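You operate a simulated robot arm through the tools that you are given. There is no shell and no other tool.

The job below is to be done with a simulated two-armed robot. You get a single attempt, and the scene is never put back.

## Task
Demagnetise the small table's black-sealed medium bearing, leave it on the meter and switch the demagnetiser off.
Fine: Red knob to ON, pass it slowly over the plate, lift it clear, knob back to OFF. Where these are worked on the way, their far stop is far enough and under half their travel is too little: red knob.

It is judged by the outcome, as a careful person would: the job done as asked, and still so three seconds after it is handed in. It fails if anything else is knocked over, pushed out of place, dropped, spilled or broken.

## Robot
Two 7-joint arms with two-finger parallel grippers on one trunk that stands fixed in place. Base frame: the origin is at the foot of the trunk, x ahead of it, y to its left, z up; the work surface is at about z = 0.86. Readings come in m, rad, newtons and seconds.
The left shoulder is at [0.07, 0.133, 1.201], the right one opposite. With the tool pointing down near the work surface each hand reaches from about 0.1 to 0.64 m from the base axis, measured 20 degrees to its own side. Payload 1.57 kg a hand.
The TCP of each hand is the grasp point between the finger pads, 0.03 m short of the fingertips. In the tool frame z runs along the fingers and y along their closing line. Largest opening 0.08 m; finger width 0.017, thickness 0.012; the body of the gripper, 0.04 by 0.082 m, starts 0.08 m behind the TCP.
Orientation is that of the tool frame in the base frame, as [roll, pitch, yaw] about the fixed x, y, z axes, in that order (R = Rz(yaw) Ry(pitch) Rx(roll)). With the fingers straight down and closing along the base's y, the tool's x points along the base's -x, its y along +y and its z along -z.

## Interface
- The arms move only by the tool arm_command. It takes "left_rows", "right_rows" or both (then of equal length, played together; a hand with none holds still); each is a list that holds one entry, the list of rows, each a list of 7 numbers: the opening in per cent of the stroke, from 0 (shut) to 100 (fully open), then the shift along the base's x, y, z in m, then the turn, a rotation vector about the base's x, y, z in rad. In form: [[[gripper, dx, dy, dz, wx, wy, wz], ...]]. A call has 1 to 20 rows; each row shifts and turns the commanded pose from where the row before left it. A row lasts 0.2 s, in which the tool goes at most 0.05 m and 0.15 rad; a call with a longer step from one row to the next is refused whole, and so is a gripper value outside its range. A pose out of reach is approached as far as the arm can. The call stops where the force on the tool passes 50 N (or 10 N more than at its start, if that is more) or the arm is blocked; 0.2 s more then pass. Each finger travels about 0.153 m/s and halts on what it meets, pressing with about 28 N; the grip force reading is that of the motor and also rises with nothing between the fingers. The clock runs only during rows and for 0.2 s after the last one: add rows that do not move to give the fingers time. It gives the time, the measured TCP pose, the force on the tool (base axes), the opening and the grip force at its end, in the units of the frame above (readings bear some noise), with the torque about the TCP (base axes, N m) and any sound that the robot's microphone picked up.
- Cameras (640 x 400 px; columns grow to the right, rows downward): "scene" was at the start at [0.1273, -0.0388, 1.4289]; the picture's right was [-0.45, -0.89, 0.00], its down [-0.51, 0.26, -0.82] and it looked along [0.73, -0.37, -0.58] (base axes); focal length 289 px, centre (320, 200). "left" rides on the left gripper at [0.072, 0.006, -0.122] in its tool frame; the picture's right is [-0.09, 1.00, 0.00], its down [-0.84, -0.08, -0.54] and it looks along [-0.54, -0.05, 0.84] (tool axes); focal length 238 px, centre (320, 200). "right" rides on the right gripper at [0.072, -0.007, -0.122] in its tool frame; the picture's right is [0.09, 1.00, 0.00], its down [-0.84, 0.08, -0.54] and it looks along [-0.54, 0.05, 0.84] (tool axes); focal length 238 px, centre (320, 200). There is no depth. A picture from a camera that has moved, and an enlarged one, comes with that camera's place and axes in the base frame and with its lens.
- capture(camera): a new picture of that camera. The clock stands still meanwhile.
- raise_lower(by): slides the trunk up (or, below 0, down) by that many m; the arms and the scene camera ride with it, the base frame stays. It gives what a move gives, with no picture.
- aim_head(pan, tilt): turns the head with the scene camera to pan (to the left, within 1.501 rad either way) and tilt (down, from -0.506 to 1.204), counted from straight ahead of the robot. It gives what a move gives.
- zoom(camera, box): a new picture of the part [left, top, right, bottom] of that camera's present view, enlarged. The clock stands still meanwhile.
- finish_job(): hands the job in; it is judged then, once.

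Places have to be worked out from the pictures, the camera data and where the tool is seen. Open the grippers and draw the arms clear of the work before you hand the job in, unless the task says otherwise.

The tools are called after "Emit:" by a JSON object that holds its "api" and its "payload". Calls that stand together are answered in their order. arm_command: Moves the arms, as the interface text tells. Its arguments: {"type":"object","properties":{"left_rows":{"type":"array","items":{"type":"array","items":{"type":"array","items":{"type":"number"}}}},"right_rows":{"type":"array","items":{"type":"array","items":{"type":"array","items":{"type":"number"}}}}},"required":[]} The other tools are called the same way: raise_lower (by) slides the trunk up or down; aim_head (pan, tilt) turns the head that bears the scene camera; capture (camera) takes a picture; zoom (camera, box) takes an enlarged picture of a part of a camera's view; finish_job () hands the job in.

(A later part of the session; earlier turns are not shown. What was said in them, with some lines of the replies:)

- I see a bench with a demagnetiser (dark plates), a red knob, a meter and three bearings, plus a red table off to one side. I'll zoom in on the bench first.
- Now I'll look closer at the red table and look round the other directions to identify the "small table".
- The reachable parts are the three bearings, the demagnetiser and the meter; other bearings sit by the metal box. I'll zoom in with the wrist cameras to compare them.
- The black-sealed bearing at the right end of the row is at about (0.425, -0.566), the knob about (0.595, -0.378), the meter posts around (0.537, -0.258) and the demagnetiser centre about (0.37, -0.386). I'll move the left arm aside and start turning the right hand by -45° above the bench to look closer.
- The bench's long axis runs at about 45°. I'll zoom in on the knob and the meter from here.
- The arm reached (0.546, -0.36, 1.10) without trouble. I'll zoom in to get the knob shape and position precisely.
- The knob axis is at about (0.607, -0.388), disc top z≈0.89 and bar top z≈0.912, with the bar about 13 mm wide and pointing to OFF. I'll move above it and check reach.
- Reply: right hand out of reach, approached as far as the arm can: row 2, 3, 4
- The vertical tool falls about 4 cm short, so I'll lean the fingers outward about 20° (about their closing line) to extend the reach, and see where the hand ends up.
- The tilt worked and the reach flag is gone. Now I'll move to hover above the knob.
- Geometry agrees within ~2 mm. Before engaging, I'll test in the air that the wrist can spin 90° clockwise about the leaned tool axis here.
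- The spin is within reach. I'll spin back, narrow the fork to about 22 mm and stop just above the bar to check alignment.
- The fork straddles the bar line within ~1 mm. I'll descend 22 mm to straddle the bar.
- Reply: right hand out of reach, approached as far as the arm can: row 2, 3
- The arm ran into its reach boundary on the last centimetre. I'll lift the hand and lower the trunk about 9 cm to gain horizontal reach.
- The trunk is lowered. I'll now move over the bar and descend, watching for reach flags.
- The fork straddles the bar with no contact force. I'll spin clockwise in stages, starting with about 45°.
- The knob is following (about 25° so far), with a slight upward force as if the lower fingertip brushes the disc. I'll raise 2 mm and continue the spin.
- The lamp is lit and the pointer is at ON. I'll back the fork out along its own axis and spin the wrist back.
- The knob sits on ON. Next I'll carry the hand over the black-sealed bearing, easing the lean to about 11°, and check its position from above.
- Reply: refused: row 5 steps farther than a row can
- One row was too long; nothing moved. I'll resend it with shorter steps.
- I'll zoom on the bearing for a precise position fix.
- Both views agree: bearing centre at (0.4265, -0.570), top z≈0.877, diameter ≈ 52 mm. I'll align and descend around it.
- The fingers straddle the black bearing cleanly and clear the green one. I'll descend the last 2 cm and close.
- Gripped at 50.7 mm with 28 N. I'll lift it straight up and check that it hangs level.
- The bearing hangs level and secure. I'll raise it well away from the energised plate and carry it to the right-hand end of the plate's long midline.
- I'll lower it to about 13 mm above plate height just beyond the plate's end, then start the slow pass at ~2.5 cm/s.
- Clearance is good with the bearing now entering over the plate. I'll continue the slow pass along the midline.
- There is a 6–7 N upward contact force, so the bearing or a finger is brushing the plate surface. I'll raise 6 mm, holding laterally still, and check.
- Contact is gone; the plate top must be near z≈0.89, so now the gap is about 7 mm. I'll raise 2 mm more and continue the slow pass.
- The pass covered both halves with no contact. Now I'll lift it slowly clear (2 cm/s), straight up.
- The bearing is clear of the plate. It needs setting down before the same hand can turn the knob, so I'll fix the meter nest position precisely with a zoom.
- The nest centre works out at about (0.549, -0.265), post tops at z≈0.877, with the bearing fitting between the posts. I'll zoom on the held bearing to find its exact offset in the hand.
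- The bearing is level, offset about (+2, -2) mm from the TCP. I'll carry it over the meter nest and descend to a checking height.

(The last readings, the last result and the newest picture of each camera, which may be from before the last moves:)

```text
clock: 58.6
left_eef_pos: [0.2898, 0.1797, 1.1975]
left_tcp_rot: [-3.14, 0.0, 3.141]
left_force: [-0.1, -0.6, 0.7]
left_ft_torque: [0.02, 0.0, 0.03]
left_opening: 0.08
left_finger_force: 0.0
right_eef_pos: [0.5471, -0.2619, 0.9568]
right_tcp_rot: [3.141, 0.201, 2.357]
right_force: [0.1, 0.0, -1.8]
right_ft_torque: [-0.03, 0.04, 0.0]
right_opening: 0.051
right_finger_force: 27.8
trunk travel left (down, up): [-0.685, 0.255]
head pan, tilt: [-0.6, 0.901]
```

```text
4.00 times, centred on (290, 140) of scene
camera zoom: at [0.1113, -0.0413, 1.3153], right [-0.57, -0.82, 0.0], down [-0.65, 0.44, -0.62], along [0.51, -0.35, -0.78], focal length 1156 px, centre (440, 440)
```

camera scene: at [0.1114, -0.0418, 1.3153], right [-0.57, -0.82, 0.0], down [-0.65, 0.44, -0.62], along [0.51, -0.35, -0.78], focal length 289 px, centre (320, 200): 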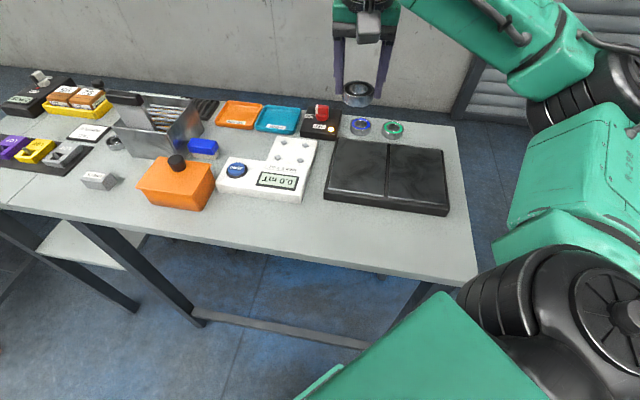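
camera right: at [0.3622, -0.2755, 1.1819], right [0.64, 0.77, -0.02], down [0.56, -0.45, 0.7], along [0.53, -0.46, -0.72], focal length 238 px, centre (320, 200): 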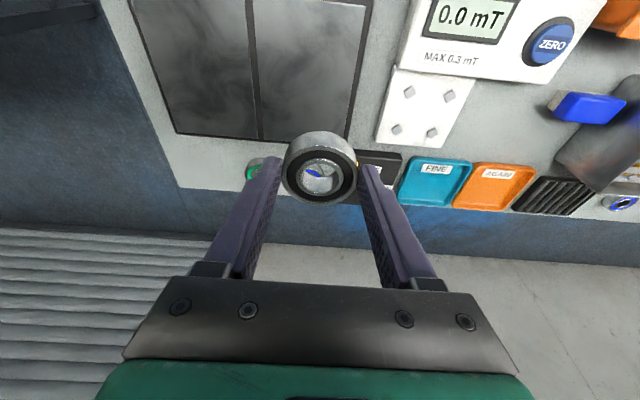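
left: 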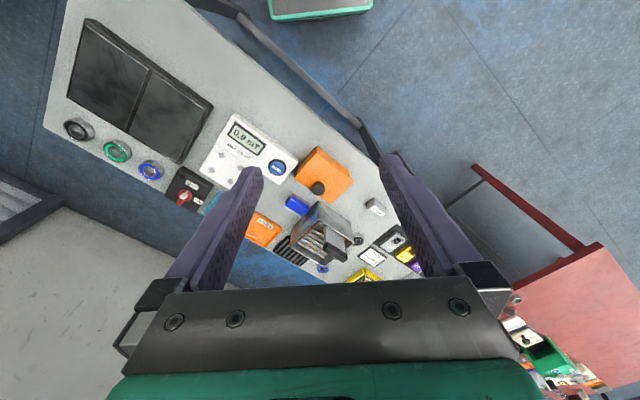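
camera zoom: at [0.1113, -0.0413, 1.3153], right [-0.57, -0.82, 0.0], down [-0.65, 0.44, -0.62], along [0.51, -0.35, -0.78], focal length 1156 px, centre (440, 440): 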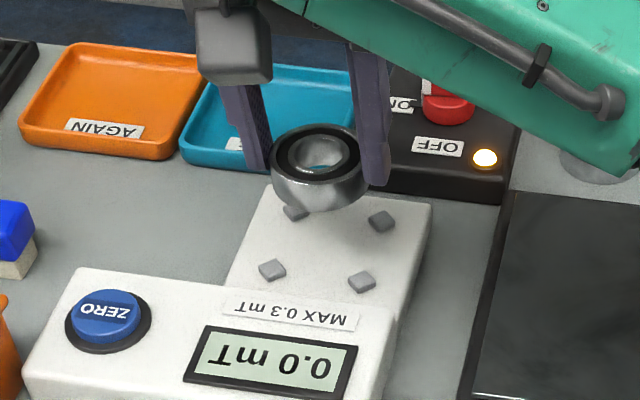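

Post positions from this nearer view confirm the nest centre at (0.549, -0.2655), within 1 mm of the held bearing. I'll descend most of the way with a 1 mm correction and look again.

Emit:
{"api": "arm_command", "payload": {"right_rows": [[[45, 0, -0.001, -0.015, 0, 0, 0], [45, 0, 0, -0.015, 0, 0, 0], [45, 0, 0, -0.008, 0, 0, 0], [45, 0, 0, -0.004, 0, 0, 0], [45, 0, 0, 0, 0, 0, 0]]]}}

Emit:
{"api": "zoom", "payload": {"camera": "right", "box": [220, 80, 420, 230]}}

Emit:
{"api": "zoom", "payload": {"camera": "scene", "box": [240, 100, 340, 180]}}

```text
clock: 59.8
left_eef_pos: [0.2888, 0.1805, 1.1969]
left_tcp_rot: [-3.139, 0.002, 3.141]
left_force: [-0.7, 0.5, 0.4]
left_ft_torque: [0.02, 0.01, 0.0]
left_opening: 0.0799
left_finger_force: 0.0
right_eef_pos: [0.5474, -0.2632, 0.9168]
right_tcp_rot: [3.138, 0.204, 2.353]
right_force: [3.7, -1.7, 11.7]
right_ft_torque: [-0.08, -0.52, 0.0]
right_opening: 0.051
right_finger_force: 28.0
trunk travel left (down, up): [-0.685, 0.255]
head pan, tilt: [-0.6, 0.901]
```

```text
2.67 times, centred on (320, 155) of right
camera zoom: at [0.4756, -0.2009, 1.022], right [0.64, 0.77, -0.01], down [0.55, -0.45, 0.7], along [0.53, -0.46, -0.71], focal length 636 px, centre (320, 320)
```

zoom: 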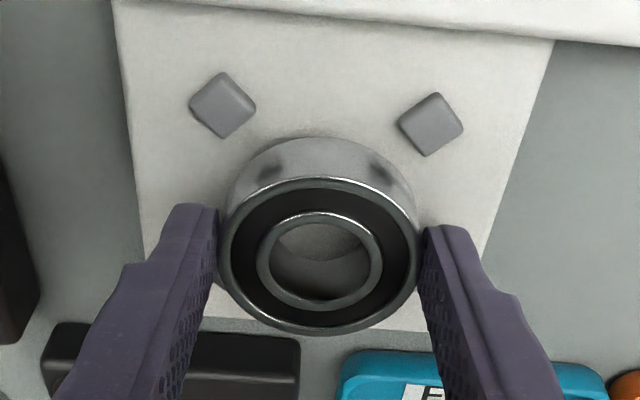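

```text
5.00 times, centred on (290, 140) of scene
camera zoom: at [0.1098, -0.0407, 1.3157], right [-0.57, -0.82, 0.0], down [-0.65, 0.44, -0.62], along [0.51, -0.35, -0.78], focal length 1445 px, centre (470, 500)
```

zoom: 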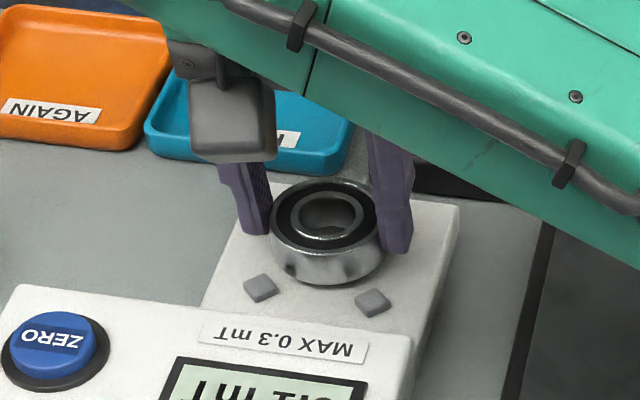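

There's contact (~13 N) at the +x side: the bearing rim is on the far-left post, so it sits 2–4 mm too far outward. I'll raise 8 mm, shift inward ~3 mm, and re-check the gaps.

Emit:
{"api": "arm_command", "payload": {"right_rows": [[[45, 0, 0, 0.008, 0, 0, 0], [45, -0.0028, 0.0018, 0, 0, 0, 0], [45, 0, 0, 0, 0, 0, 0]]]}}

Emit:
{"api": "zoom", "payload": {"camera": "right", "box": [220, 80, 420, 230]}}

Emit:
{"api": "zoom", "payload": {"camera": "scene", "box": [260, 110, 330, 170]}}

```text
clock: 60.6
left_eef_pos: [0.2899, 0.1778, 1.1974]
left_tcp_rot: [3.141, 0.0, -3.141]
left_force: [0.6, -0.9, 0.5]
left_ft_torque: [-0.02, 0.0, 0.02]
left_opening: 0.0799
left_finger_force: 0.1
right_eef_pos: [0.5443, -0.2632, 0.9228]
right_tcp_rot: [-3.142, 0.199, 2.356]
right_force: [0.1, 0.5, -2.2]
right_ft_torque: [-0.01, -0.02, 0.01]
right_opening: 0.0507
right_finger_force: 27.8
trunk travel left (down, up): [-0.685, 0.255]
head pan, tilt: [-0.6, 0.901]
```

```text
2.67 times, centred on (320, 155) of right
camera zoom: at [0.4739, -0.1999, 1.0277], right [0.64, 0.77, -0.02], down [0.56, -0.45, 0.7], along [0.53, -0.46, -0.72], focal length 636 px, centre (320, 320)
```

zoom: 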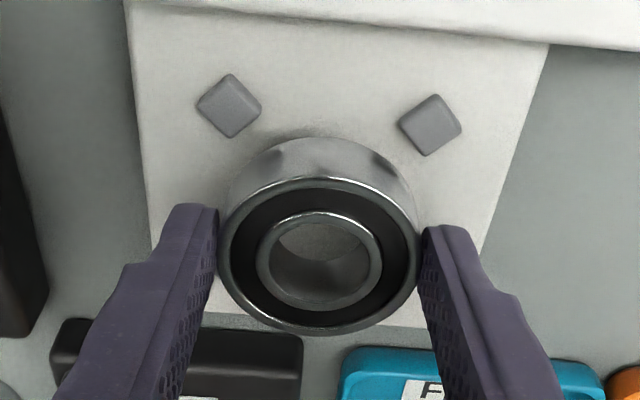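

```text
6.67 times, centred on (295, 140) of scene
camera zoom: at [0.1117, -0.0418, 1.3152], right [-0.57, -0.82, 0.0], down [-0.65, 0.44, -0.62], along [0.51, -0.35, -0.78], focal length 1926 px, centre (487, 600)
```

zoom: 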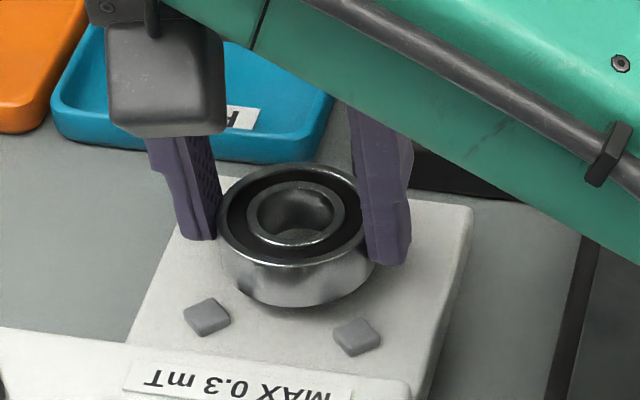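

Both cameras now put the bearing within ~1 mm of the nest centre. I'll descend gently and watch the force.

Emit:
{"api": "arm_command", "payload": {"right_rows": [[[45, 0.0003, 0, -0.003, 0, 0, 0], [45, 0, 0, -0.003, 0, 0, 0], [45, 0, 0, -0.002, 0, 0, 0], [45, 0, 0, -0.002, 0, 0, 0], [45, 0, 0, 0, 0, 0, 0]]]}}

Emit:
{"api": "zoom", "payload": {"camera": "right", "box": [220, 80, 420, 230]}}

Emit:
{"api": "zoom", "payload": {"camera": "scene", "box": [250, 110, 320, 200]}}

```text
clock: 61.8
left_eef_pos: [0.2899, 0.1795, 1.1974]
left_tcp_rot: [3.141, -0.001, 3.14]
left_force: [-0.8, -0.3, 0.1]
left_ft_torque: [0.0, 0.0, 0.0]
left_opening: 0.0801
left_finger_force: 0.2
right_eef_pos: [0.5447, -0.2628, 0.9124]
right_tcp_rot: [-3.14, 0.199, 2.355]
right_force: [-0.2, -0.4, -1.2]
right_ft_torque: [0.0, -0.01, -0.03]
right_opening: 0.0508
right_finger_force: 27.8
trunk travel left (down, up): [-0.685, 0.255]
head pan, tilt: [-0.6, 0.901]
```

```text
2.67 times, centred on (320, 155) of right
camera zoom: at [0.474, -0.2002, 1.0179], right [0.64, 0.77, -0.02], down [0.56, -0.45, 0.7], along [0.53, -0.46, -0.72], focal length 636 px, centre (320, 320)
```

zoom: 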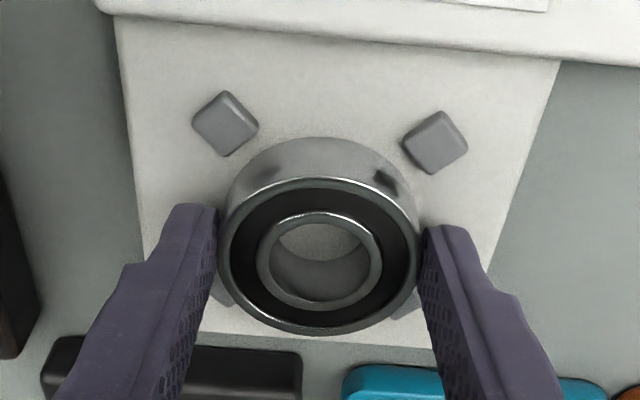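

```text
4.44 times, centred on (285, 155) of scene
camera zoom: at [0.1115, -0.0416, 1.3153], right [-0.57, -0.82, 0.0], down [-0.65, 0.44, -0.62], along [0.51, -0.35, -0.78], focal length 1284 px, centre (476, 400)
```

zoom: 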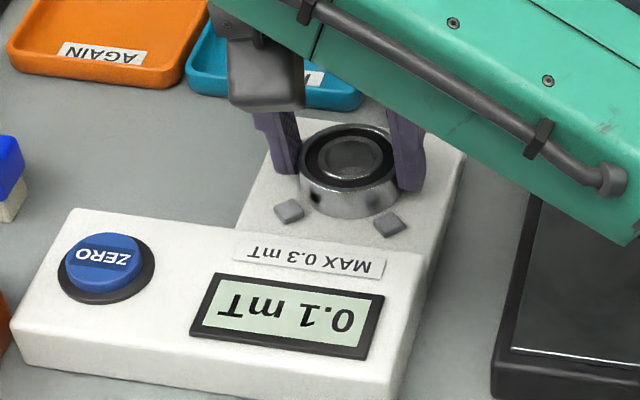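

It passed the earlier contact height with no force, and the meter reads 0.1 mT. I'll lower a few more millimetres to find the platform.

Emit:
{"api": "arm_command", "payload": {"right_rows": [[[45, 0, 0, -0.0015, 0, 0, 0], [45, 0, 0, -0.0015, 0, 0, 0], [45, 0, 0, 0, 0, 0, 0]]]}}

Emit:
{"api": "zoom", "payload": {"camera": "scene", "box": [260, 120, 310, 165]}}

```text
clock: 62.6
left_eef_pos: [0.2896, 0.1792, 1.1981]
left_tcp_rot: [-3.14, 0.002, 3.141]
left_force: [-0.5, 0.3, -0.4]
left_ft_torque: [0.02, -0.03, 0.0]
left_opening: 0.0802
left_finger_force: 0.0
right_eef_pos: [0.5446, -0.2624, 0.9111]
right_tcp_rot: [3.139, 0.205, 2.352]
right_force: [6.2, -4.2, 18.2]
right_ft_torque: [-0.04, 0.05, 0.01]
right_opening: 0.0513
right_finger_force: 27.9
trunk travel left (down, up): [-0.685, 0.255]
head pan, tilt: [-0.6, 0.901]
```

```text
8.89 times, centred on (285, 142) of scene
camera zoom: at [0.1096, -0.0408, 1.3157], right [-0.57, -0.82, 0.0], down [-0.65, 0.44, -0.62], along [0.51, -0.35, -0.78], focal length 2568 px, centre (631, 711)
```

zoom: 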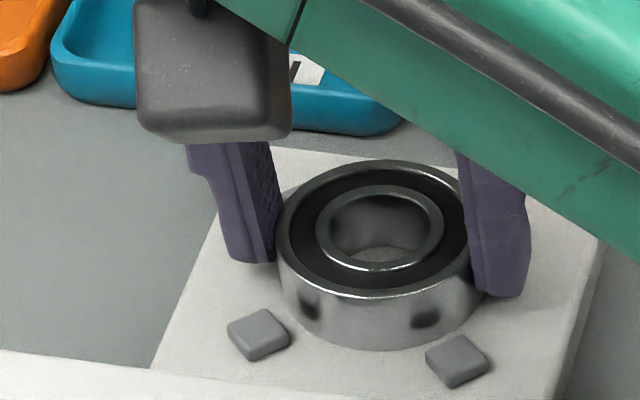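

An even 19 N contact with near-zero torque: the bearing is seated on the platform between the posts. I'll relieve the pressure, open the fingers and retreat.

Emit:
{"api": "arm_command", "payload": {"right_rows": [[[45, 0, 0, 0.001, 0, 0, 0], [58, 0, 0, 0.0003, 0, 0, 0], [66, 0, 0, 0, 0, 0, 0], [78, 0, 0, 0, 0, 0, 0], [80, 0, 0, 0, 0, 0, 0]]]}}

Emit:
{"api": "zoom", "payload": {"camera": "scene", "box": [250, 110, 320, 200]}}

Emit:
{"api": "capture", "payload": {"camera": "right"}}

```text
clock: 63.8
left_eef_pos: [0.2902, 0.179, 1.1981]
left_tcp_rot: [-3.14, 0.0, 3.141]
left_force: [0.5, 0.4, -0.2]
left_ft_torque: [0.01, -0.02, 0.0]
left_opening: 0.08
left_finger_force: 0.1
right_eef_pos: [0.5448, -0.2624, 0.9106]
right_tcp_rot: [-3.141, 0.2, 2.357]
right_force: [0.3, 0.1, 0.3]
right_ft_torque: [0.03, -0.03, 0.04]
right_opening: 0.0641
right_finger_force: 0.0
trunk travel left (down, up): [-0.685, 0.255]
head pan, tilt: [-0.6, 0.901]
```

```text
4.44 times, centred on (285, 155) of scene
camera zoom: at [0.1114, -0.0416, 1.3153], right [-0.57, -0.82, 0.0], down [-0.65, 0.44, -0.62], along [0.51, -0.35, -0.78], focal length 1284 px, centre (476, 400)
```

zoom: 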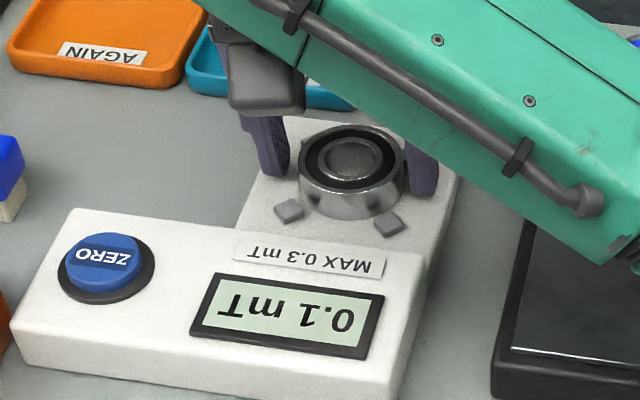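

```text
taken
camera right: at [0.4742, -0.2001, 1.016], right [0.64, 0.77, -0.02], down [0.56, -0.45, 0.7], along [0.53, -0.46, -0.72], focal length 238 px, centre (320, 200)
```

right: 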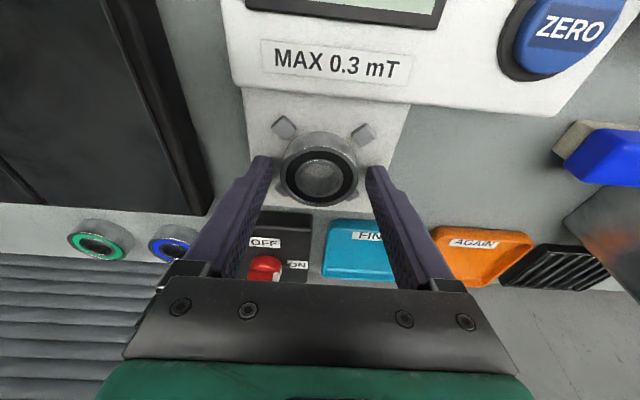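

The bearing is resting in the nest reading 0.1 mT (limit 0.3). I'll retreat straight up along the tool axis, clear of it.

Emit:
{"api": "arm_command", "payload": {"right_rows": [[[82, -0.0014, 0.0014, 0.0098, 0, 0, 0], [82, -0.0028, 0.0028, 0.0196, 0, 0, 0], [82, -0.0042, 0.0042, 0.0294, 0, 0, 0], [82, -0.0042, 0.0042, 0.0294, 0, 0, 0], [82, -0.0042, 0.0042, 0.0294, 0, 0, 0], [60, 0, 0, 0, 0, 0, 0]]]}}

Emit:
{"api": "zoom", "payload": {"camera": "scene", "box": [210, 80, 350, 200]}}

```text
clock: 65.2
left_eef_pos: [0.2902, 0.1803, 1.1964]
left_tcp_rot: [3.14, -0.002, -3.14]
left_force: [-0.4, -0.6, -0.5]
left_ft_torque: [0.01, 0.0, -0.02]
left_opening: 0.08
left_finger_force: 0.1
right_eef_pos: [0.5275, -0.2469, 1.0289]
right_tcp_rot: [3.141, 0.198, 2.355]
right_force: [-0.9, -0.3, 0.7]
right_ft_torque: [-0.02, -0.01, 0.0]
right_opening: 0.048
right_finger_force: 0.0
trunk travel left (down, up): [-0.685, 0.255]
head pan, tilt: [-0.6, 0.901]
```

```text
3.33 times, centred on (280, 140) of scene
camera zoom: at [0.1115, -0.0417, 1.3153], right [-0.57, -0.82, 0.0], down [-0.65, 0.44, -0.62], along [0.51, -0.35, -0.78], focal length 963 px, centre (453, 400)
```

zoom: 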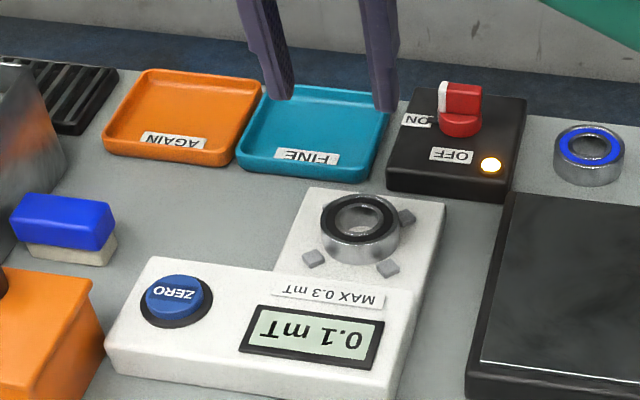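

The bearing stands cleanly on the meter. Next I'll bring the hand back over the knob with the 20° lean and the fork spun to match the ON orientation.

Emit:
{"api": "arm_command", "payload": {"right_rows": [[[50, 0.0, -0.02, 0.01, -0.053, -0.053, 0], [50, 0.0, -0.02, 0.0, -0.053, -0.053, 0], [50, 0.0, -0.02, 0, 0.0318, -0.0318, -0.1231], [50, 0.01, -0.02, 0, 0.0318, -0.0318, -0.1231], [50, 0.01, -0.02, 0, 0.0318, -0.0318, -0.1231], [50, 0.01, -0.0147, 0, 0.0318, -0.0318, -0.1231], [50, 0.01, 0, 0, 0.0318, -0.0318, -0.1231], [50, 0.0111, 0, 0, 0.0318, -0.0318, -0.1231], [50, 0, 0, 0, 0.0318, -0.0318, -0.1231], [50, 0, 0, 0, 0.0318, -0.0318, -0.1231], [40, 0, 0, 0, 0.0318, -0.0318, -0.1231], [40, 0, 0, 0, 0.0318, -0.0318, -0.1231], [40, 0, 0, 0, 0.0318, -0.0318, -0.1231], [40, 0, 0, 0, 0.0318, -0.0318, -0.1231], [40, 0, 0, 0, 0, 0, 0]]]}}

Emit:
{"api": "capture", "payload": {"camera": "right"}}

Emit:
{"api": "zoom", "payload": {"camera": "scene", "box": [270, 60, 370, 150]}}

```text
clock: 68.4
left_eef_pos: [0.2904, 0.1795, 1.1954]
left_tcp_rot: [-3.14, 0.0, -3.141]
left_force: [-0.3, -0.3, -0.3]
left_ft_torque: [0.02, 0.0, -0.02]
left_opening: 0.0801
left_finger_force: 0.0
right_eef_pos: [0.5799, -0.3592, 1.0379]
right_tcp_rot: [2.79, -0.001, 0.781]
right_force: [-0.8, -0.4, 0.5]
right_ft_torque: [0.01, -0.02, 0.0]
right_opening: 0.0318
right_finger_force: 0.0
trunk travel left (down, up): [-0.685, 0.255]
head pan, tilt: [-0.6, 0.901]
```

```text
taken
camera right: at [0.5968, -0.2752, 1.1512], right [0.72, -0.6, 0.34], down [-0.67, -0.51, 0.53], along [-0.15, -0.62, -0.77], focal length 238 px, centre (320, 200)
```

right: 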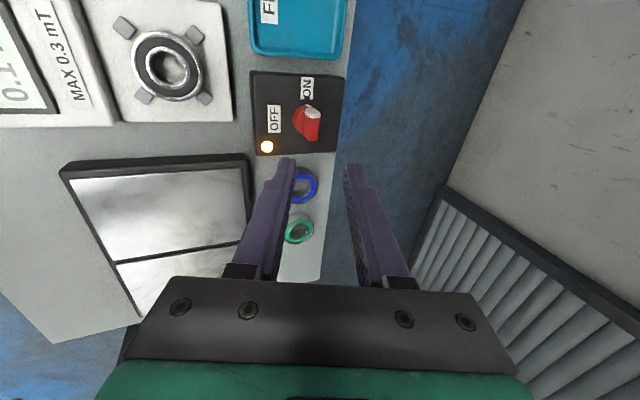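

```text
4.44 times, centred on (320, 105) of scene
camera zoom: at [0.1112, -0.0415, 1.3153], right [-0.57, -0.82, 0.0], down [-0.65, 0.44, -0.62], along [0.51, -0.35, -0.78], focal length 1284 px, centre (320, 622)
```

zoom: 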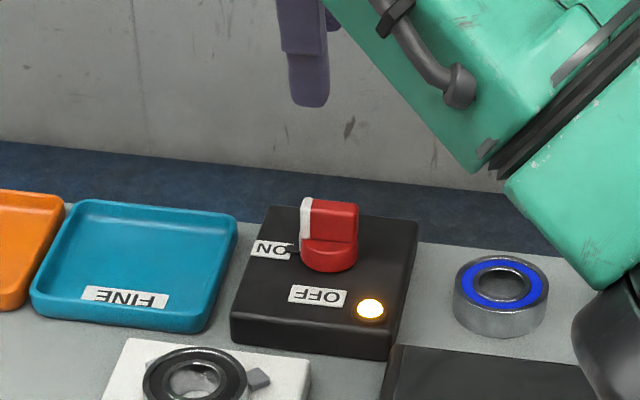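

The knob bar is aligned with ON and the fork is spun to match. I'll approach to just above the bar.

Emit:
{"api": "arm_command", "payload": {"right_rows": [[[40, 0.0027, -0.0036, -0.0197, 0, 0, 0], [40, 0.0027, -0.0036, -0.0197, 0, 0, 0], [36, 0.0027, -0.0036, -0.0197, 0, 0, 0], [36, 0.0027, -0.0037, -0.0196, 0, 0, 0], [36, 0, 0, 0, 0, 0, 0]]]}}

Emit:
{"api": "zoom", "payload": {"camera": "right", "box": [220, 60, 420, 230]}}

Emit:
{"api": "zoom", "payload": {"camera": "scene", "box": [280, 80, 360, 150]}}

```text
clock: 69.6
left_eef_pos: [0.2896, 0.1793, 1.196]
left_tcp_rot: [-3.14, 0.001, 3.141]
left_force: [0.1, 0.7, 0.0]
left_ft_torque: [0.0, -0.03, 0.0]
left_opening: 0.0803
left_finger_force: 0.0
right_eef_pos: [0.5907, -0.3741, 0.9607]
right_tcp_rot: [2.793, 0.0, 0.784]
right_force: [0.4, -0.2, -0.2]
right_ft_torque: [0.01, 0.02, 0.01]
right_opening: 0.0287
right_finger_force: 0.1
trunk travel left (down, up): [-0.685, 0.255]
head pan, tilt: [-0.6, 0.901]
```

```text
2.35 times, centred on (320, 145) of right
camera zoom: at [0.6075, -0.2892, 1.0732], right [0.73, -0.6, 0.34], down [-0.67, -0.51, 0.54], along [-0.15, -0.62, -0.77], focal length 561 px, centre (320, 329)
```

zoom: 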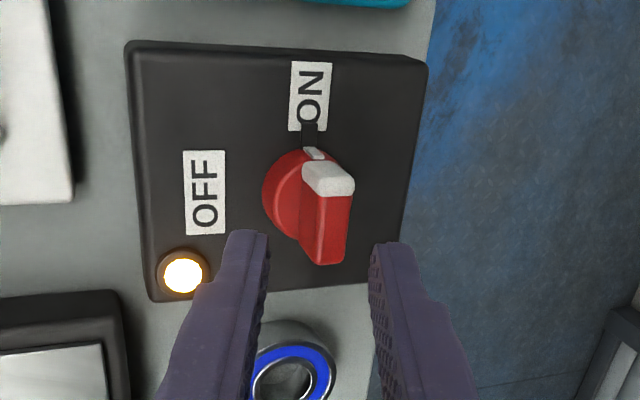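

```text
5.71 times, centred on (320, 115) of scene
camera zoom: at [0.1109, -0.0414, 1.3153], right [-0.57, -0.82, 0.0], down [-0.65, 0.44, -0.62], along [0.51, -0.35, -0.78], focal length 1651 px, centre (320, 686)
```

zoom: 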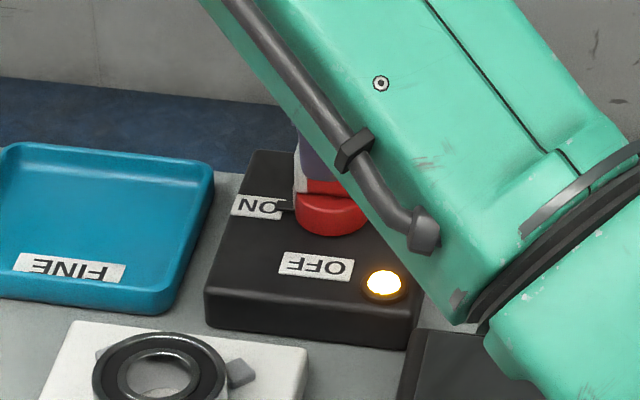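

The fork lines up as at the end of the first turn. I'll slide in along the tool axis and check.

Emit:
{"api": "arm_command", "payload": {"right_rows": [[[34, 0.0024, -0.0024, -0.0094, 0, 0, 0], [34, 0.0024, -0.0024, -0.0094, 0, 0, 0], [32, 0.0024, -0.0024, -0.0094, 0, 0, 0], [30, 0, 0, 0, 0, 0, 0]]]}}

Emit:
{"api": "zoom", "payload": {"camera": "right", "box": [220, 60, 420, 230]}}

Emit:
{"api": "zoom", "payload": {"camera": "scene", "box": [280, 80, 360, 150]}}

```text
clock: 70.6
left_eef_pos: [0.2894, 0.1796, 1.1974]
left_tcp_rot: [-3.138, -0.002, -3.14]
left_force: [0.1, 0.2, 0.3]
left_ft_torque: [0.03, 0.01, 0.01]
left_opening: 0.0799
left_finger_force: 0.0
right_eef_pos: [0.5982, -0.3807, 0.9315]
right_tcp_rot: [2.791, -0.001, 0.784]
right_force: [0.0, 0.1, -0.2]
right_ft_torque: [-0.01, 0.01, -0.01]
right_opening: 0.0241
right_finger_force: 0.0
trunk travel left (down, up): [-0.685, 0.255]
head pan, tilt: [-0.6, 0.901]
```

```text
2.35 times, centred on (320, 145) of right
camera zoom: at [0.6148, -0.2968, 1.0442], right [0.73, -0.6, 0.34], down [-0.67, -0.51, 0.54], along [-0.15, -0.62, -0.77], focal length 561 px, centre (320, 329)
```

zoom: 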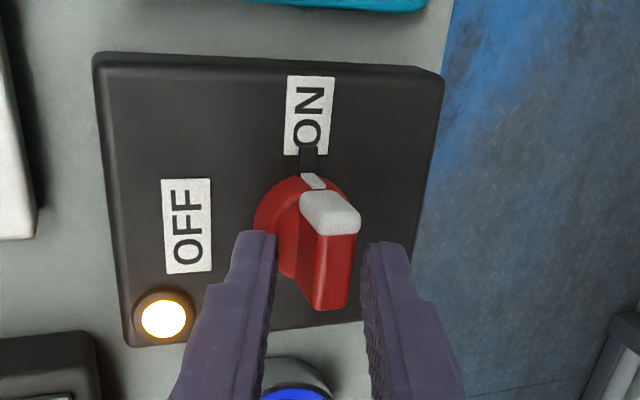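

```text
5.71 times, centred on (320, 115) of scene
camera zoom: at [0.1111, -0.0415, 1.3153], right [-0.57, -0.82, 0.0], down [-0.65, 0.44, -0.62], along [0.51, -0.35, -0.78], focal length 1651 px, centre (320, 686)
```

zoom: 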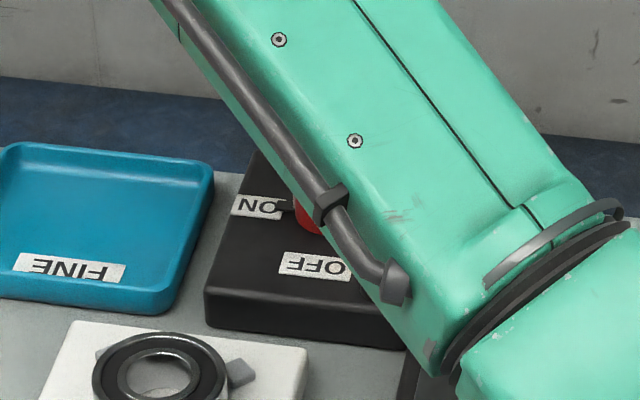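

The fork straddles the bar with no force. I'll spin back counter-clockwise about 60° and check.

Emit:
{"api": "arm_command", "payload": {"right_rows": [[[26, 0, 0, 0, -0.0318, 0.0318, 0.1231], [26, 0, 0, 0, -0.0318, 0.0318, 0.1231], [26, 0, 0, 0, -0.0318, 0.0318, 0.1231], [26, 0, 0, 0, -0.0318, 0.0318, 0.1231], [26, 0, 0, 0, -0.0318, 0.0318, 0.1231], [26, 0, 0, 0, -0.0318, 0.0318, 0.1231], [26, 0, 0, 0, -0.0318, 0.0318, 0.1231], [26, 0, 0, 0, -0.0318, 0.0318, 0.1231]]]}}

Emit:
{"api": "zoom", "payload": {"camera": "right", "box": [220, 60, 420, 230]}}

Emit:
{"api": "capture", "payload": {"camera": "scene"}}

```text
clock: 72.4
left_eef_pos: [0.2904, 0.1794, 1.1964]
left_tcp_rot: [-3.139, -0.001, 3.141]
left_force: [0.0, 0.2, -0.4]
left_ft_torque: [-0.02, 0.02, -0.01]
left_opening: 0.0798
left_finger_force: 0.0
right_eef_pos: [0.5974, -0.3823, 0.9322]
right_tcp_rot: [2.962, 0.301, 1.806]
right_force: [1.2, -0.2, 0.9]
right_ft_torque: [0.03, 0.01, -0.03]
right_opening: 0.0219
right_finger_force: 0.4
trunk travel left (down, up): [-0.685, 0.255]
head pan, tilt: [-0.6, 0.901]
```

```text
2.35 times, centred on (320, 145) of right
camera zoom: at [0.5461, -0.287, 1.0237], right [0.92, 0.37, 0.14], down [0.13, -0.62, 0.77], along [0.37, -0.69, -0.62], focal length 561 px, centre (320, 329)
```

zoom: 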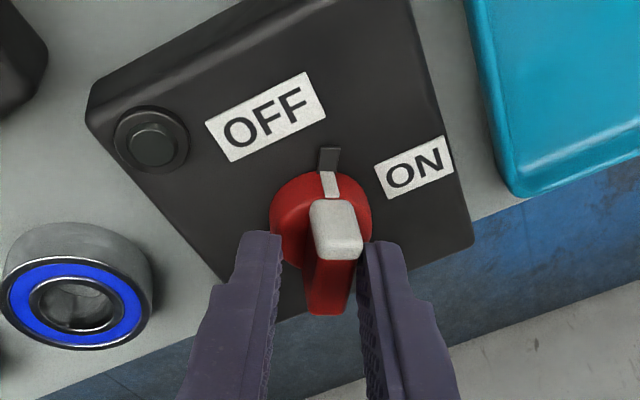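

```text
taken
camera scene: at [0.1113, -0.0414, 1.3153], right [-0.57, -0.82, 0.0], down [-0.65, 0.44, -0.62], along [0.51, -0.35, -0.78], focal length 289 px, centre (320, 200)
```

scene: 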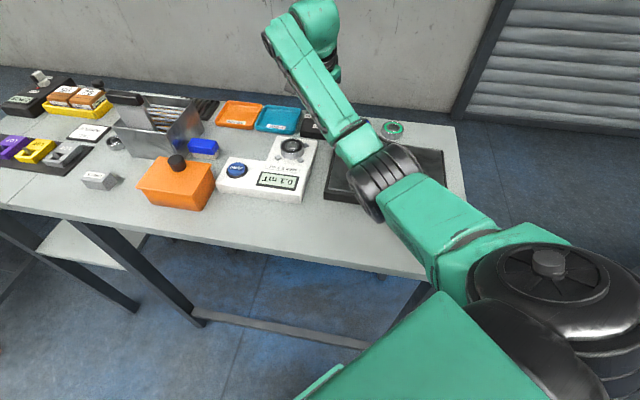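

The lamp is out already and the knob is swinging back towards OFF; the elbow has swung lower over the plate but stays clear. I'll finish the spin to the original angle.

Emit:
{"api": "arm_command", "payload": {"right_rows": [[[26, 0, 0, 0, -0.0318, 0.0318, 0.1231], [26, 0, 0, 0, -0.0318, 0.0318, 0.1231], [26, 0, 0, 0, 0, 0, 0]]]}}

Emit:
{"api": "zoom", "payload": {"camera": "right", "box": [220, 60, 420, 230]}}

Emit:
{"api": "zoom", "payload": {"camera": "scene", "box": [260, 80, 460, 230]}}

```text
clock: 73.2
left_eef_pos: [0.2901, 0.1784, 1.1971]
left_tcp_rot: [-3.139, -0.001, -3.141]
left_force: [0.7, 0.7, -0.2]
left_ft_torque: [-0.03, -0.01, 0.0]
left_opening: 0.08
left_finger_force: 0.0
right_eef_pos: [0.5968, -0.3811, 0.932]
right_tcp_rot: [3.048, 0.336, 2.079]
right_force: [0.1, 1.0, -0.1]
right_ft_torque: [0.0, -0.05, -0.02]
right_opening: 0.021
right_finger_force: 0.5
trunk travel left (down, up): [-0.685, 0.255]
head pan, tilt: [-0.6, 0.901]
```

```text
2.35 times, centred on (320, 145) of right
camera zoom: at [0.5297, -0.2962, 1.0222], right [0.81, 0.59, 0.06], down [0.32, -0.52, 0.79], along [0.49, -0.62, -0.61], focal length 561 px, centre (320, 329)
```

zoom: 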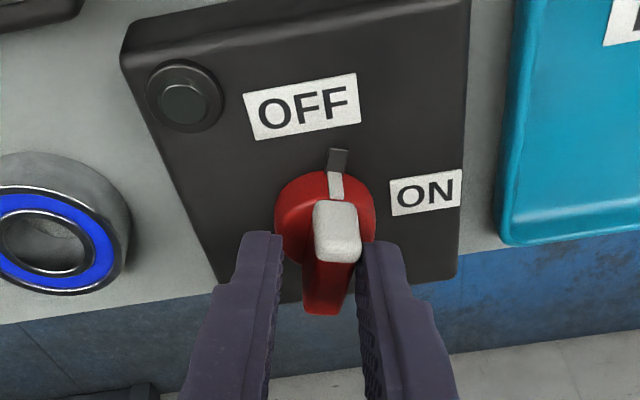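

```text
2.67 times, centred on (360, 155) of scene
camera zoom: at [0.1113, -0.0415, 1.3153], right [-0.57, -0.82, 0.0], down [-0.65, 0.44, -0.62], along [0.51, -0.35, -0.78], focal length 770 px, centre (213, 320)
```

zoom: 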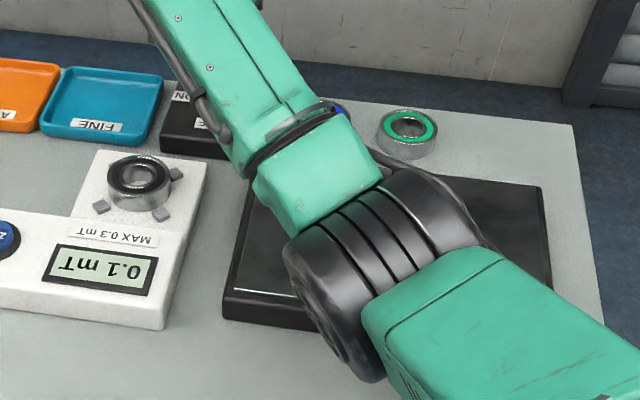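

The knob still lags OFF by roughly 20°. I'll continue the spin three more rows.

Emit:
{"api": "arm_command", "payload": {"right_rows": [[[26, 0, 0, 0, -0.0318, 0.0318, 0.1231], [26, 0, 0, 0, -0.0318, 0.0318, 0.1231], [26, 0, 0, 0, -0.0318, 0.0318, 0.1231], [26, 0, 0, 0, 0, 0, 0]]]}}

Emit:
{"api": "zoom", "payload": {"camera": "right", "box": [220, 60, 420, 230]}}

Emit:
{"api": "capture", "payload": {"camera": "scene"}}

```text
clock: 74.2
left_eef_pos: [0.2909, 0.1795, 1.1973]
left_tcp_rot: [-3.14, 0.001, -3.14]
left_force: [-0.1, 0.3, 0.2]
left_ft_torque: [0.03, 0.03, 0.03]
left_opening: 0.0801
left_finger_force: 0.0
right_eef_pos: [0.5977, -0.3821, 0.9322]
right_tcp_rot: [-3.095, 0.347, 2.496]
right_force: [-0.8, -0.2, 0.4]
right_ft_torque: [-0.02, 0.01, 0.03]
right_opening: 0.021
right_finger_force: 0.1
trunk travel left (down, up): [-0.685, 0.255]
head pan, tilt: [-0.6, 0.901]
```

```text
2.35 times, centred on (320, 145) of right
camera zoom: at [0.5101, -0.3168, 1.0226], right [0.54, 0.84, -0.08], down [0.54, -0.28, 0.79], along [0.64, -0.47, -0.61], focal length 561 px, centre (320, 329)
```

zoom: 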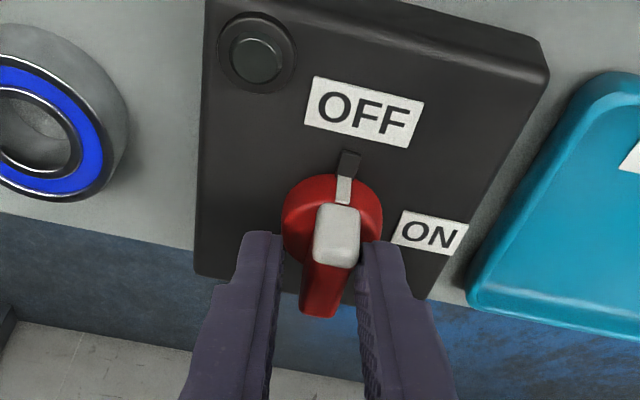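

```text
taken
camera scene: at [0.1112, -0.0414, 1.3153], right [-0.57, -0.82, 0.0], down [-0.65, 0.44, -0.62], along [0.51, -0.35, -0.78], focal length 289 px, centre (320, 200)
```

scene: 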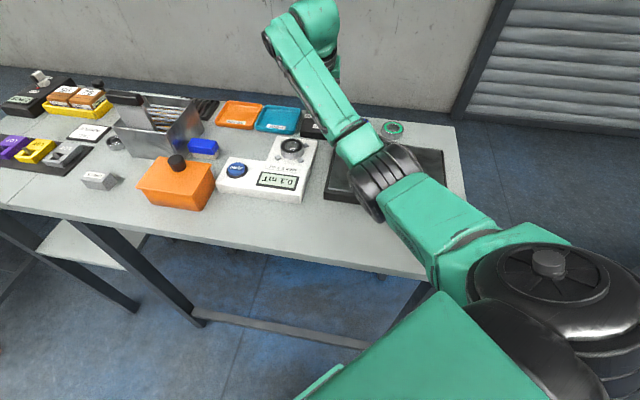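

The pointer now lines up with the OFF label. I'll give one small extra nudge to seat it against its stop.

Emit:
{"api": "arm_command", "payload": {"right_rows": [[[26, 0, 0, 0, -0.0212, 0.0212, 0.0821], [26, 0, 0, 0, -0.0212, 0.0212, 0.0821], [26, 0, 0, 0, 0, 0, 0]]]}}

Emit:
{"api": "zoom", "payload": {"camera": "right", "box": [220, 60, 420, 230]}}

```text
clock: 75.0
left_eef_pos: [0.2903, 0.1807, 1.1965]
left_tcp_rot: [-3.14, 0.0, -3.14]
left_force: [0.4, 0.7, 0.1]
left_ft_torque: [0.01, -0.01, 0.0]
left_opening: 0.0799
left_finger_force: 0.1
right_eef_pos: [0.5974, -0.3816, 0.9316]
right_tcp_rot: [-3.031, 0.333, 2.68]
right_force: [1.5, 1.3, 0.7]
right_ft_torque: [-0.02, -0.05, -0.01]
right_opening: 0.0222
right_finger_force: 0.6
trunk travel left (down, up): [-0.685, 0.255]
head pan, tilt: [-0.6, 0.901]
```

```text
2.35 times, centred on (320, 145) of right
camera zoom: at [0.5046, -0.3275, 1.0236], right [0.39, 0.91, -0.13], down [0.61, -0.15, 0.78], along [0.68, -0.39, -0.62], focal length 561 px, centre (320, 329)
```

zoom: 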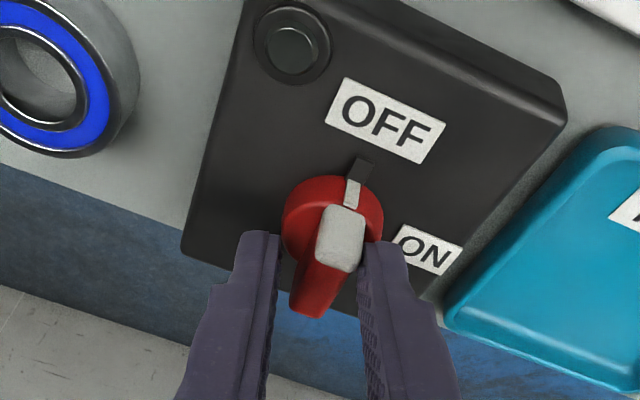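

The pointer is on OFF and the bar now resists (fingers widened slightly), so it's on its stop. I'll open the fork a little, lift vertically off the bar, then raise the trunk to get the low elbow clear.

Emit:
{"api": "arm_command", "payload": {"right_rows": [[[32, 0, 0, 0, 0.0212, -0.0212, -0.0821], [36, 0, 0, 0.005, 0, 0, 0], [36, 0, 0, 0.015, 0, 0, 0], [36, 0, 0, 0.02, 0, 0, 0], [36, 0, 0, 0.02, 0, 0, 0], [36, 0, 0, 0, 0, 0, 0]]]}}

Emit:
{"api": "zoom", "payload": {"camera": "right", "box": [220, 30, 420, 200]}}

Emit:
{"api": "raise_lower", "payload": {"by": 0.2}}

Emit:
{"api": "capture", "payload": {"camera": "scene"}}

```text
clock: 76.4
left_eef_pos: [0.2914, 0.18, 1.1973]
left_tcp_rot: [-3.14, 0.001, 3.141]
left_force: [-0.5, -0.3, -0.9]
left_ft_torque: [0.02, 0.02, 0.01]
left_opening: 0.0801
left_finger_force: 0.1
right_eef_pos: [0.5976, -0.3838, 0.9915]
right_tcp_rot: [-3.062, 0.343, 2.587]
right_force: [0.7, -0.8, -0.3]
right_ft_torque: [0.01, 0.04, 0.04]
right_opening: 0.0291
right_finger_force: 0.1
trunk travel left (down, up): [-0.685, 0.255]
head pan, tilt: [-0.6, 0.901]
```

```text
2.35 times, centred on (320, 115) of right
camera zoom: at [0.5075, -0.3227, 1.0827], right [0.47, 0.88, -0.1], down [0.58, -0.22, 0.78], along [0.66, -0.43, -0.61], focal length 561 px, centre (320, 400)
```

zoom: 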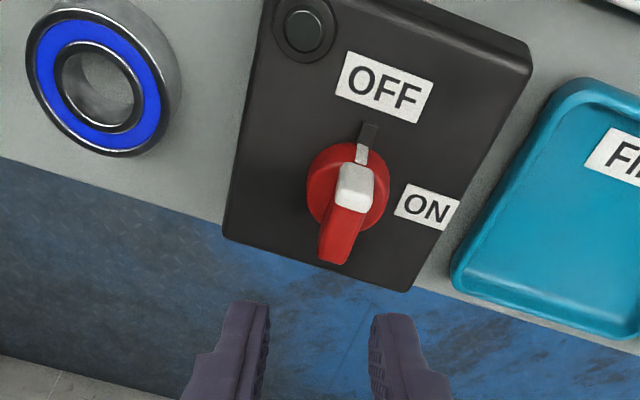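

```text
clock: 78.5
left_eef_pos: [0.2911, 0.1791, 1.3981]
left_tcp_rot: [-3.14, 0.0, -3.142]
left_force: [-0.4, 0.3, -0.1]
left_ft_torque: [-0.03, 0.01, 0.03]
left_opening: 0.08
left_finger_force: 0.0
right_eef_pos: [0.5975, -0.383, 1.1914]
right_tcp_rot: [-3.062, 0.343, 2.586]
right_force: [0.5, -0.1, 0.1]
right_ft_torque: [0.03, -0.02, 0.0]
right_opening: 0.0287
right_finger_force: 0.0
trunk travel left (down, up): [-0.885, 0.055]
head pan, tilt: [-0.6, 0.901]
```

```text
taken
camera scene: at [0.1113, -0.0415, 1.5153], right [-0.57, -0.82, 0.0], down [-0.65, 0.44, -0.62], along [0.51, -0.35, -0.78], focal length 289 px, centre (320, 200)
```

scene: 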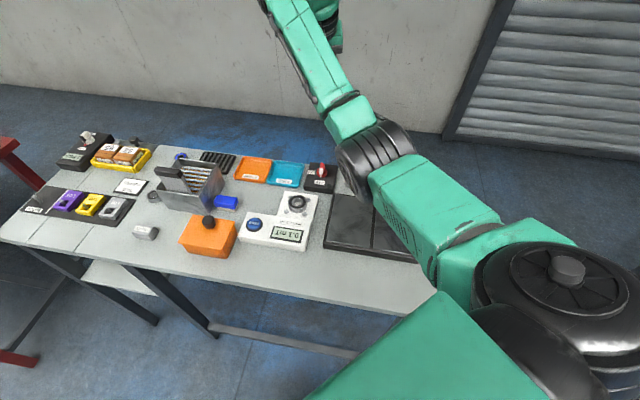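

The knob reads OFF and the lamp is dark. I'll draw the right arm back and away from above the bench, opening the gripper.

Emit:
{"api": "arm_command", "payload": {"right_rows": [[[60, -0.01, -0.01, 0.03, 0.05, 0.05, 0], [80, -0.02, -0.01, 0.03, 0.06, 0.06, 0], [100, -0.03, -0.01, 0.02, 0.06, 0.06, 0], [100, -0.03, -0.01, 0.0, 0.06, 0.06, 0], [100, -0.03, -0.01, 0, 0, 0, 0], [100, -0.03, -0.01, 0, 0, 0, 0], [100, -0.03, -0.01, 0, 0, 0, 0], [100, 0, 0, 0, 0, 0, 0]]]}}

Emit:
{"api": "capture", "payload": {"camera": "scene"}}

Emit:
{"api": "capture", "payload": {"camera": "right"}}

```text
clock: 80.3
left_eef_pos: [0.2911, 0.1792, 1.3982]
left_tcp_rot: [-3.141, 0.0, -3.141]
left_force: [0.4, -0.4, 0.0]
left_ft_torque: [0.03, 0.01, -0.02]
left_opening: 0.0801
left_finger_force: 0.0
right_eef_pos: [0.4184, -0.4525, 1.2711]
right_tcp_rot: [-3.137, 0.025, 2.573]
right_force: [0.2, -0.5, 0.0]
right_ft_torque: [0.04, -0.02, -0.03]
right_opening: 0.08
right_finger_force: 0.0
trunk travel left (down, up): [-0.885, 0.055]
head pan, tilt: [-0.6, 0.901]
```

```text
taken
camera scene: at [0.1115, -0.0418, 1.5153], right [-0.57, -0.82, 0.0], down [-0.65, 0.44, -0.62], along [0.51, -0.35, -0.78], focal length 289 px, centre (320, 200)
```

scene: 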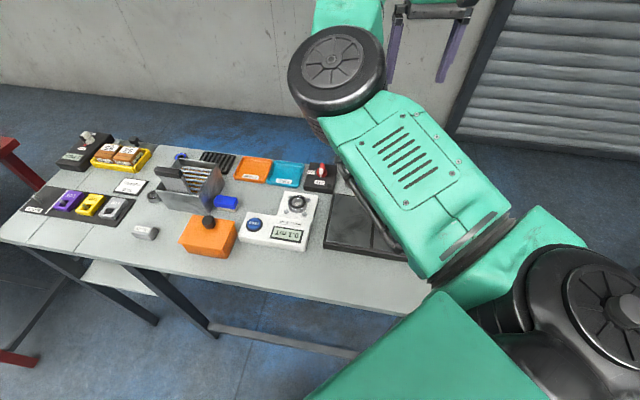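

```text
taken
camera right: at [0.3516, -0.4174, 1.3922], right [0.46, 0.89, -0.01], down [0.74, -0.38, 0.56], along [0.5, -0.26, -0.83], focal length 238 px, centre (320, 200)
```

right: 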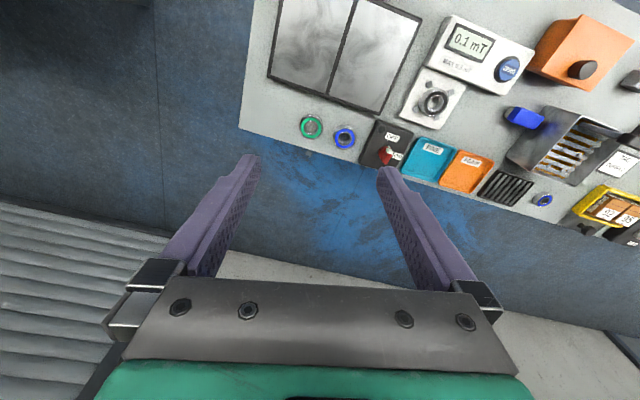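

The arm is clear with everything in view. I'll zoom to verify the knob, the lamp, the meter reading and how the bearing sits.

Emit:
{"api": "zoom", "payload": {"camera": "right", "box": [350, 20, 540, 180]}}

Emit:
{"api": "zoom", "payload": {"camera": "scene", "box": [230, 150, 350, 250]}}

Emit:
{"api": "zoom", "payload": {"camera": "right", "box": [360, 110, 420, 170]}}

```text
2.50 times, centred on (445, 100) of right
camera zoom: at [0.3516, -0.4174, 1.3922], right [0.46, 0.89, -0.01], down [0.74, -0.38, 0.56], along [0.5, -0.26, -0.83], focal length 596 px, centre (8, 450)
```

zoom: 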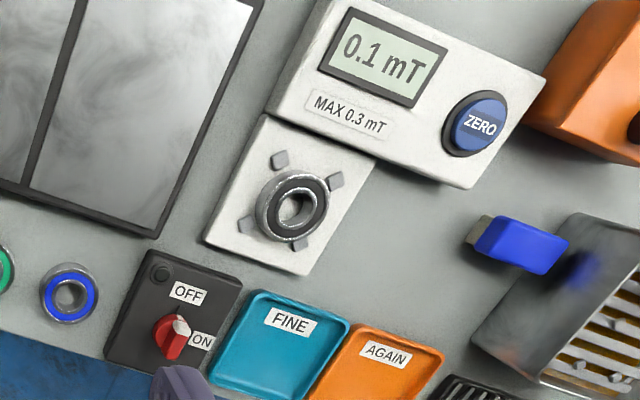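

```text
4.00 times, centred on (290, 200) of scene
camera zoom: at [0.1115, -0.0418, 1.5153], right [-0.57, -0.82, 0.0], down [-0.65, 0.44, -0.62], along [0.51, -0.35, -0.78], focal length 1156 px, centre (440, 200)
```

zoom: 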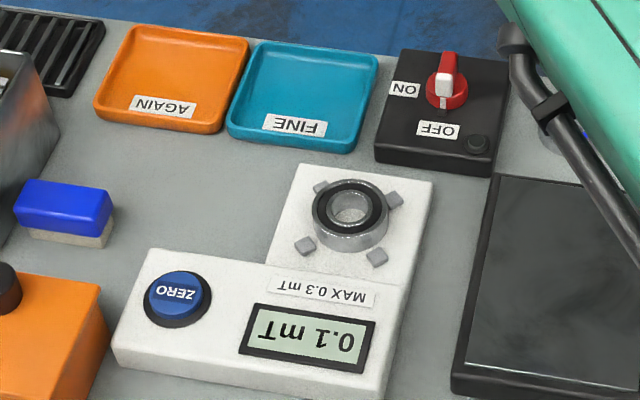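

```text
6.67 times, centred on (390, 140) of right
camera zoom: at [0.3516, -0.4174, 1.3922], right [0.46, 0.89, -0.01], down [0.74, -0.38, 0.56], along [0.5, -0.26, -0.83], focal length 1589 px, centre (-147, 600)
```

zoom: 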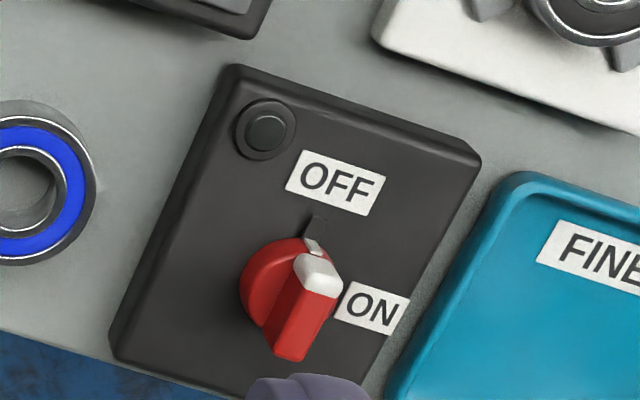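

Everything checks out: the knob is at OFF with the lamp dark, the black-sealed bearing sits in the meter nest at 0.1 mT (max 0.3), and nothing else was moved. Both grippers are open and clear, so I'm handing the job in.

Emit:
{"api": "finish_job", "payload": {}}

```text
The job is handed in.
```

I demagnetised the black-sealed bearing and left it seated between the posts on the meter. The meter reads 0.1 mT, under its marked limit of 0.3 mT.

- **Knob:** I turned the red knob fully to ON, and after the pass back to its OFF stop. The lamp is dark.
- **Order:** The bearing went on the meter before the knob went to OFF, because only the right hand could reach the knob. The reading was still 0.1 mT after switching off.
- **Pass:** The bearing went slowly along the full length of the plate and was then lifted clear slowly. It brushed the plate lightly near the middle (about 6 N), so I raised it a few millimetres and carried on.
- **Placing:** The bearing touched one meter post on the first try. I lifted it, shifted it about 3 mm and seated it cleanly.

In the final pictures nothing else looked moved. Both grippers are open and the arms are drawn back.
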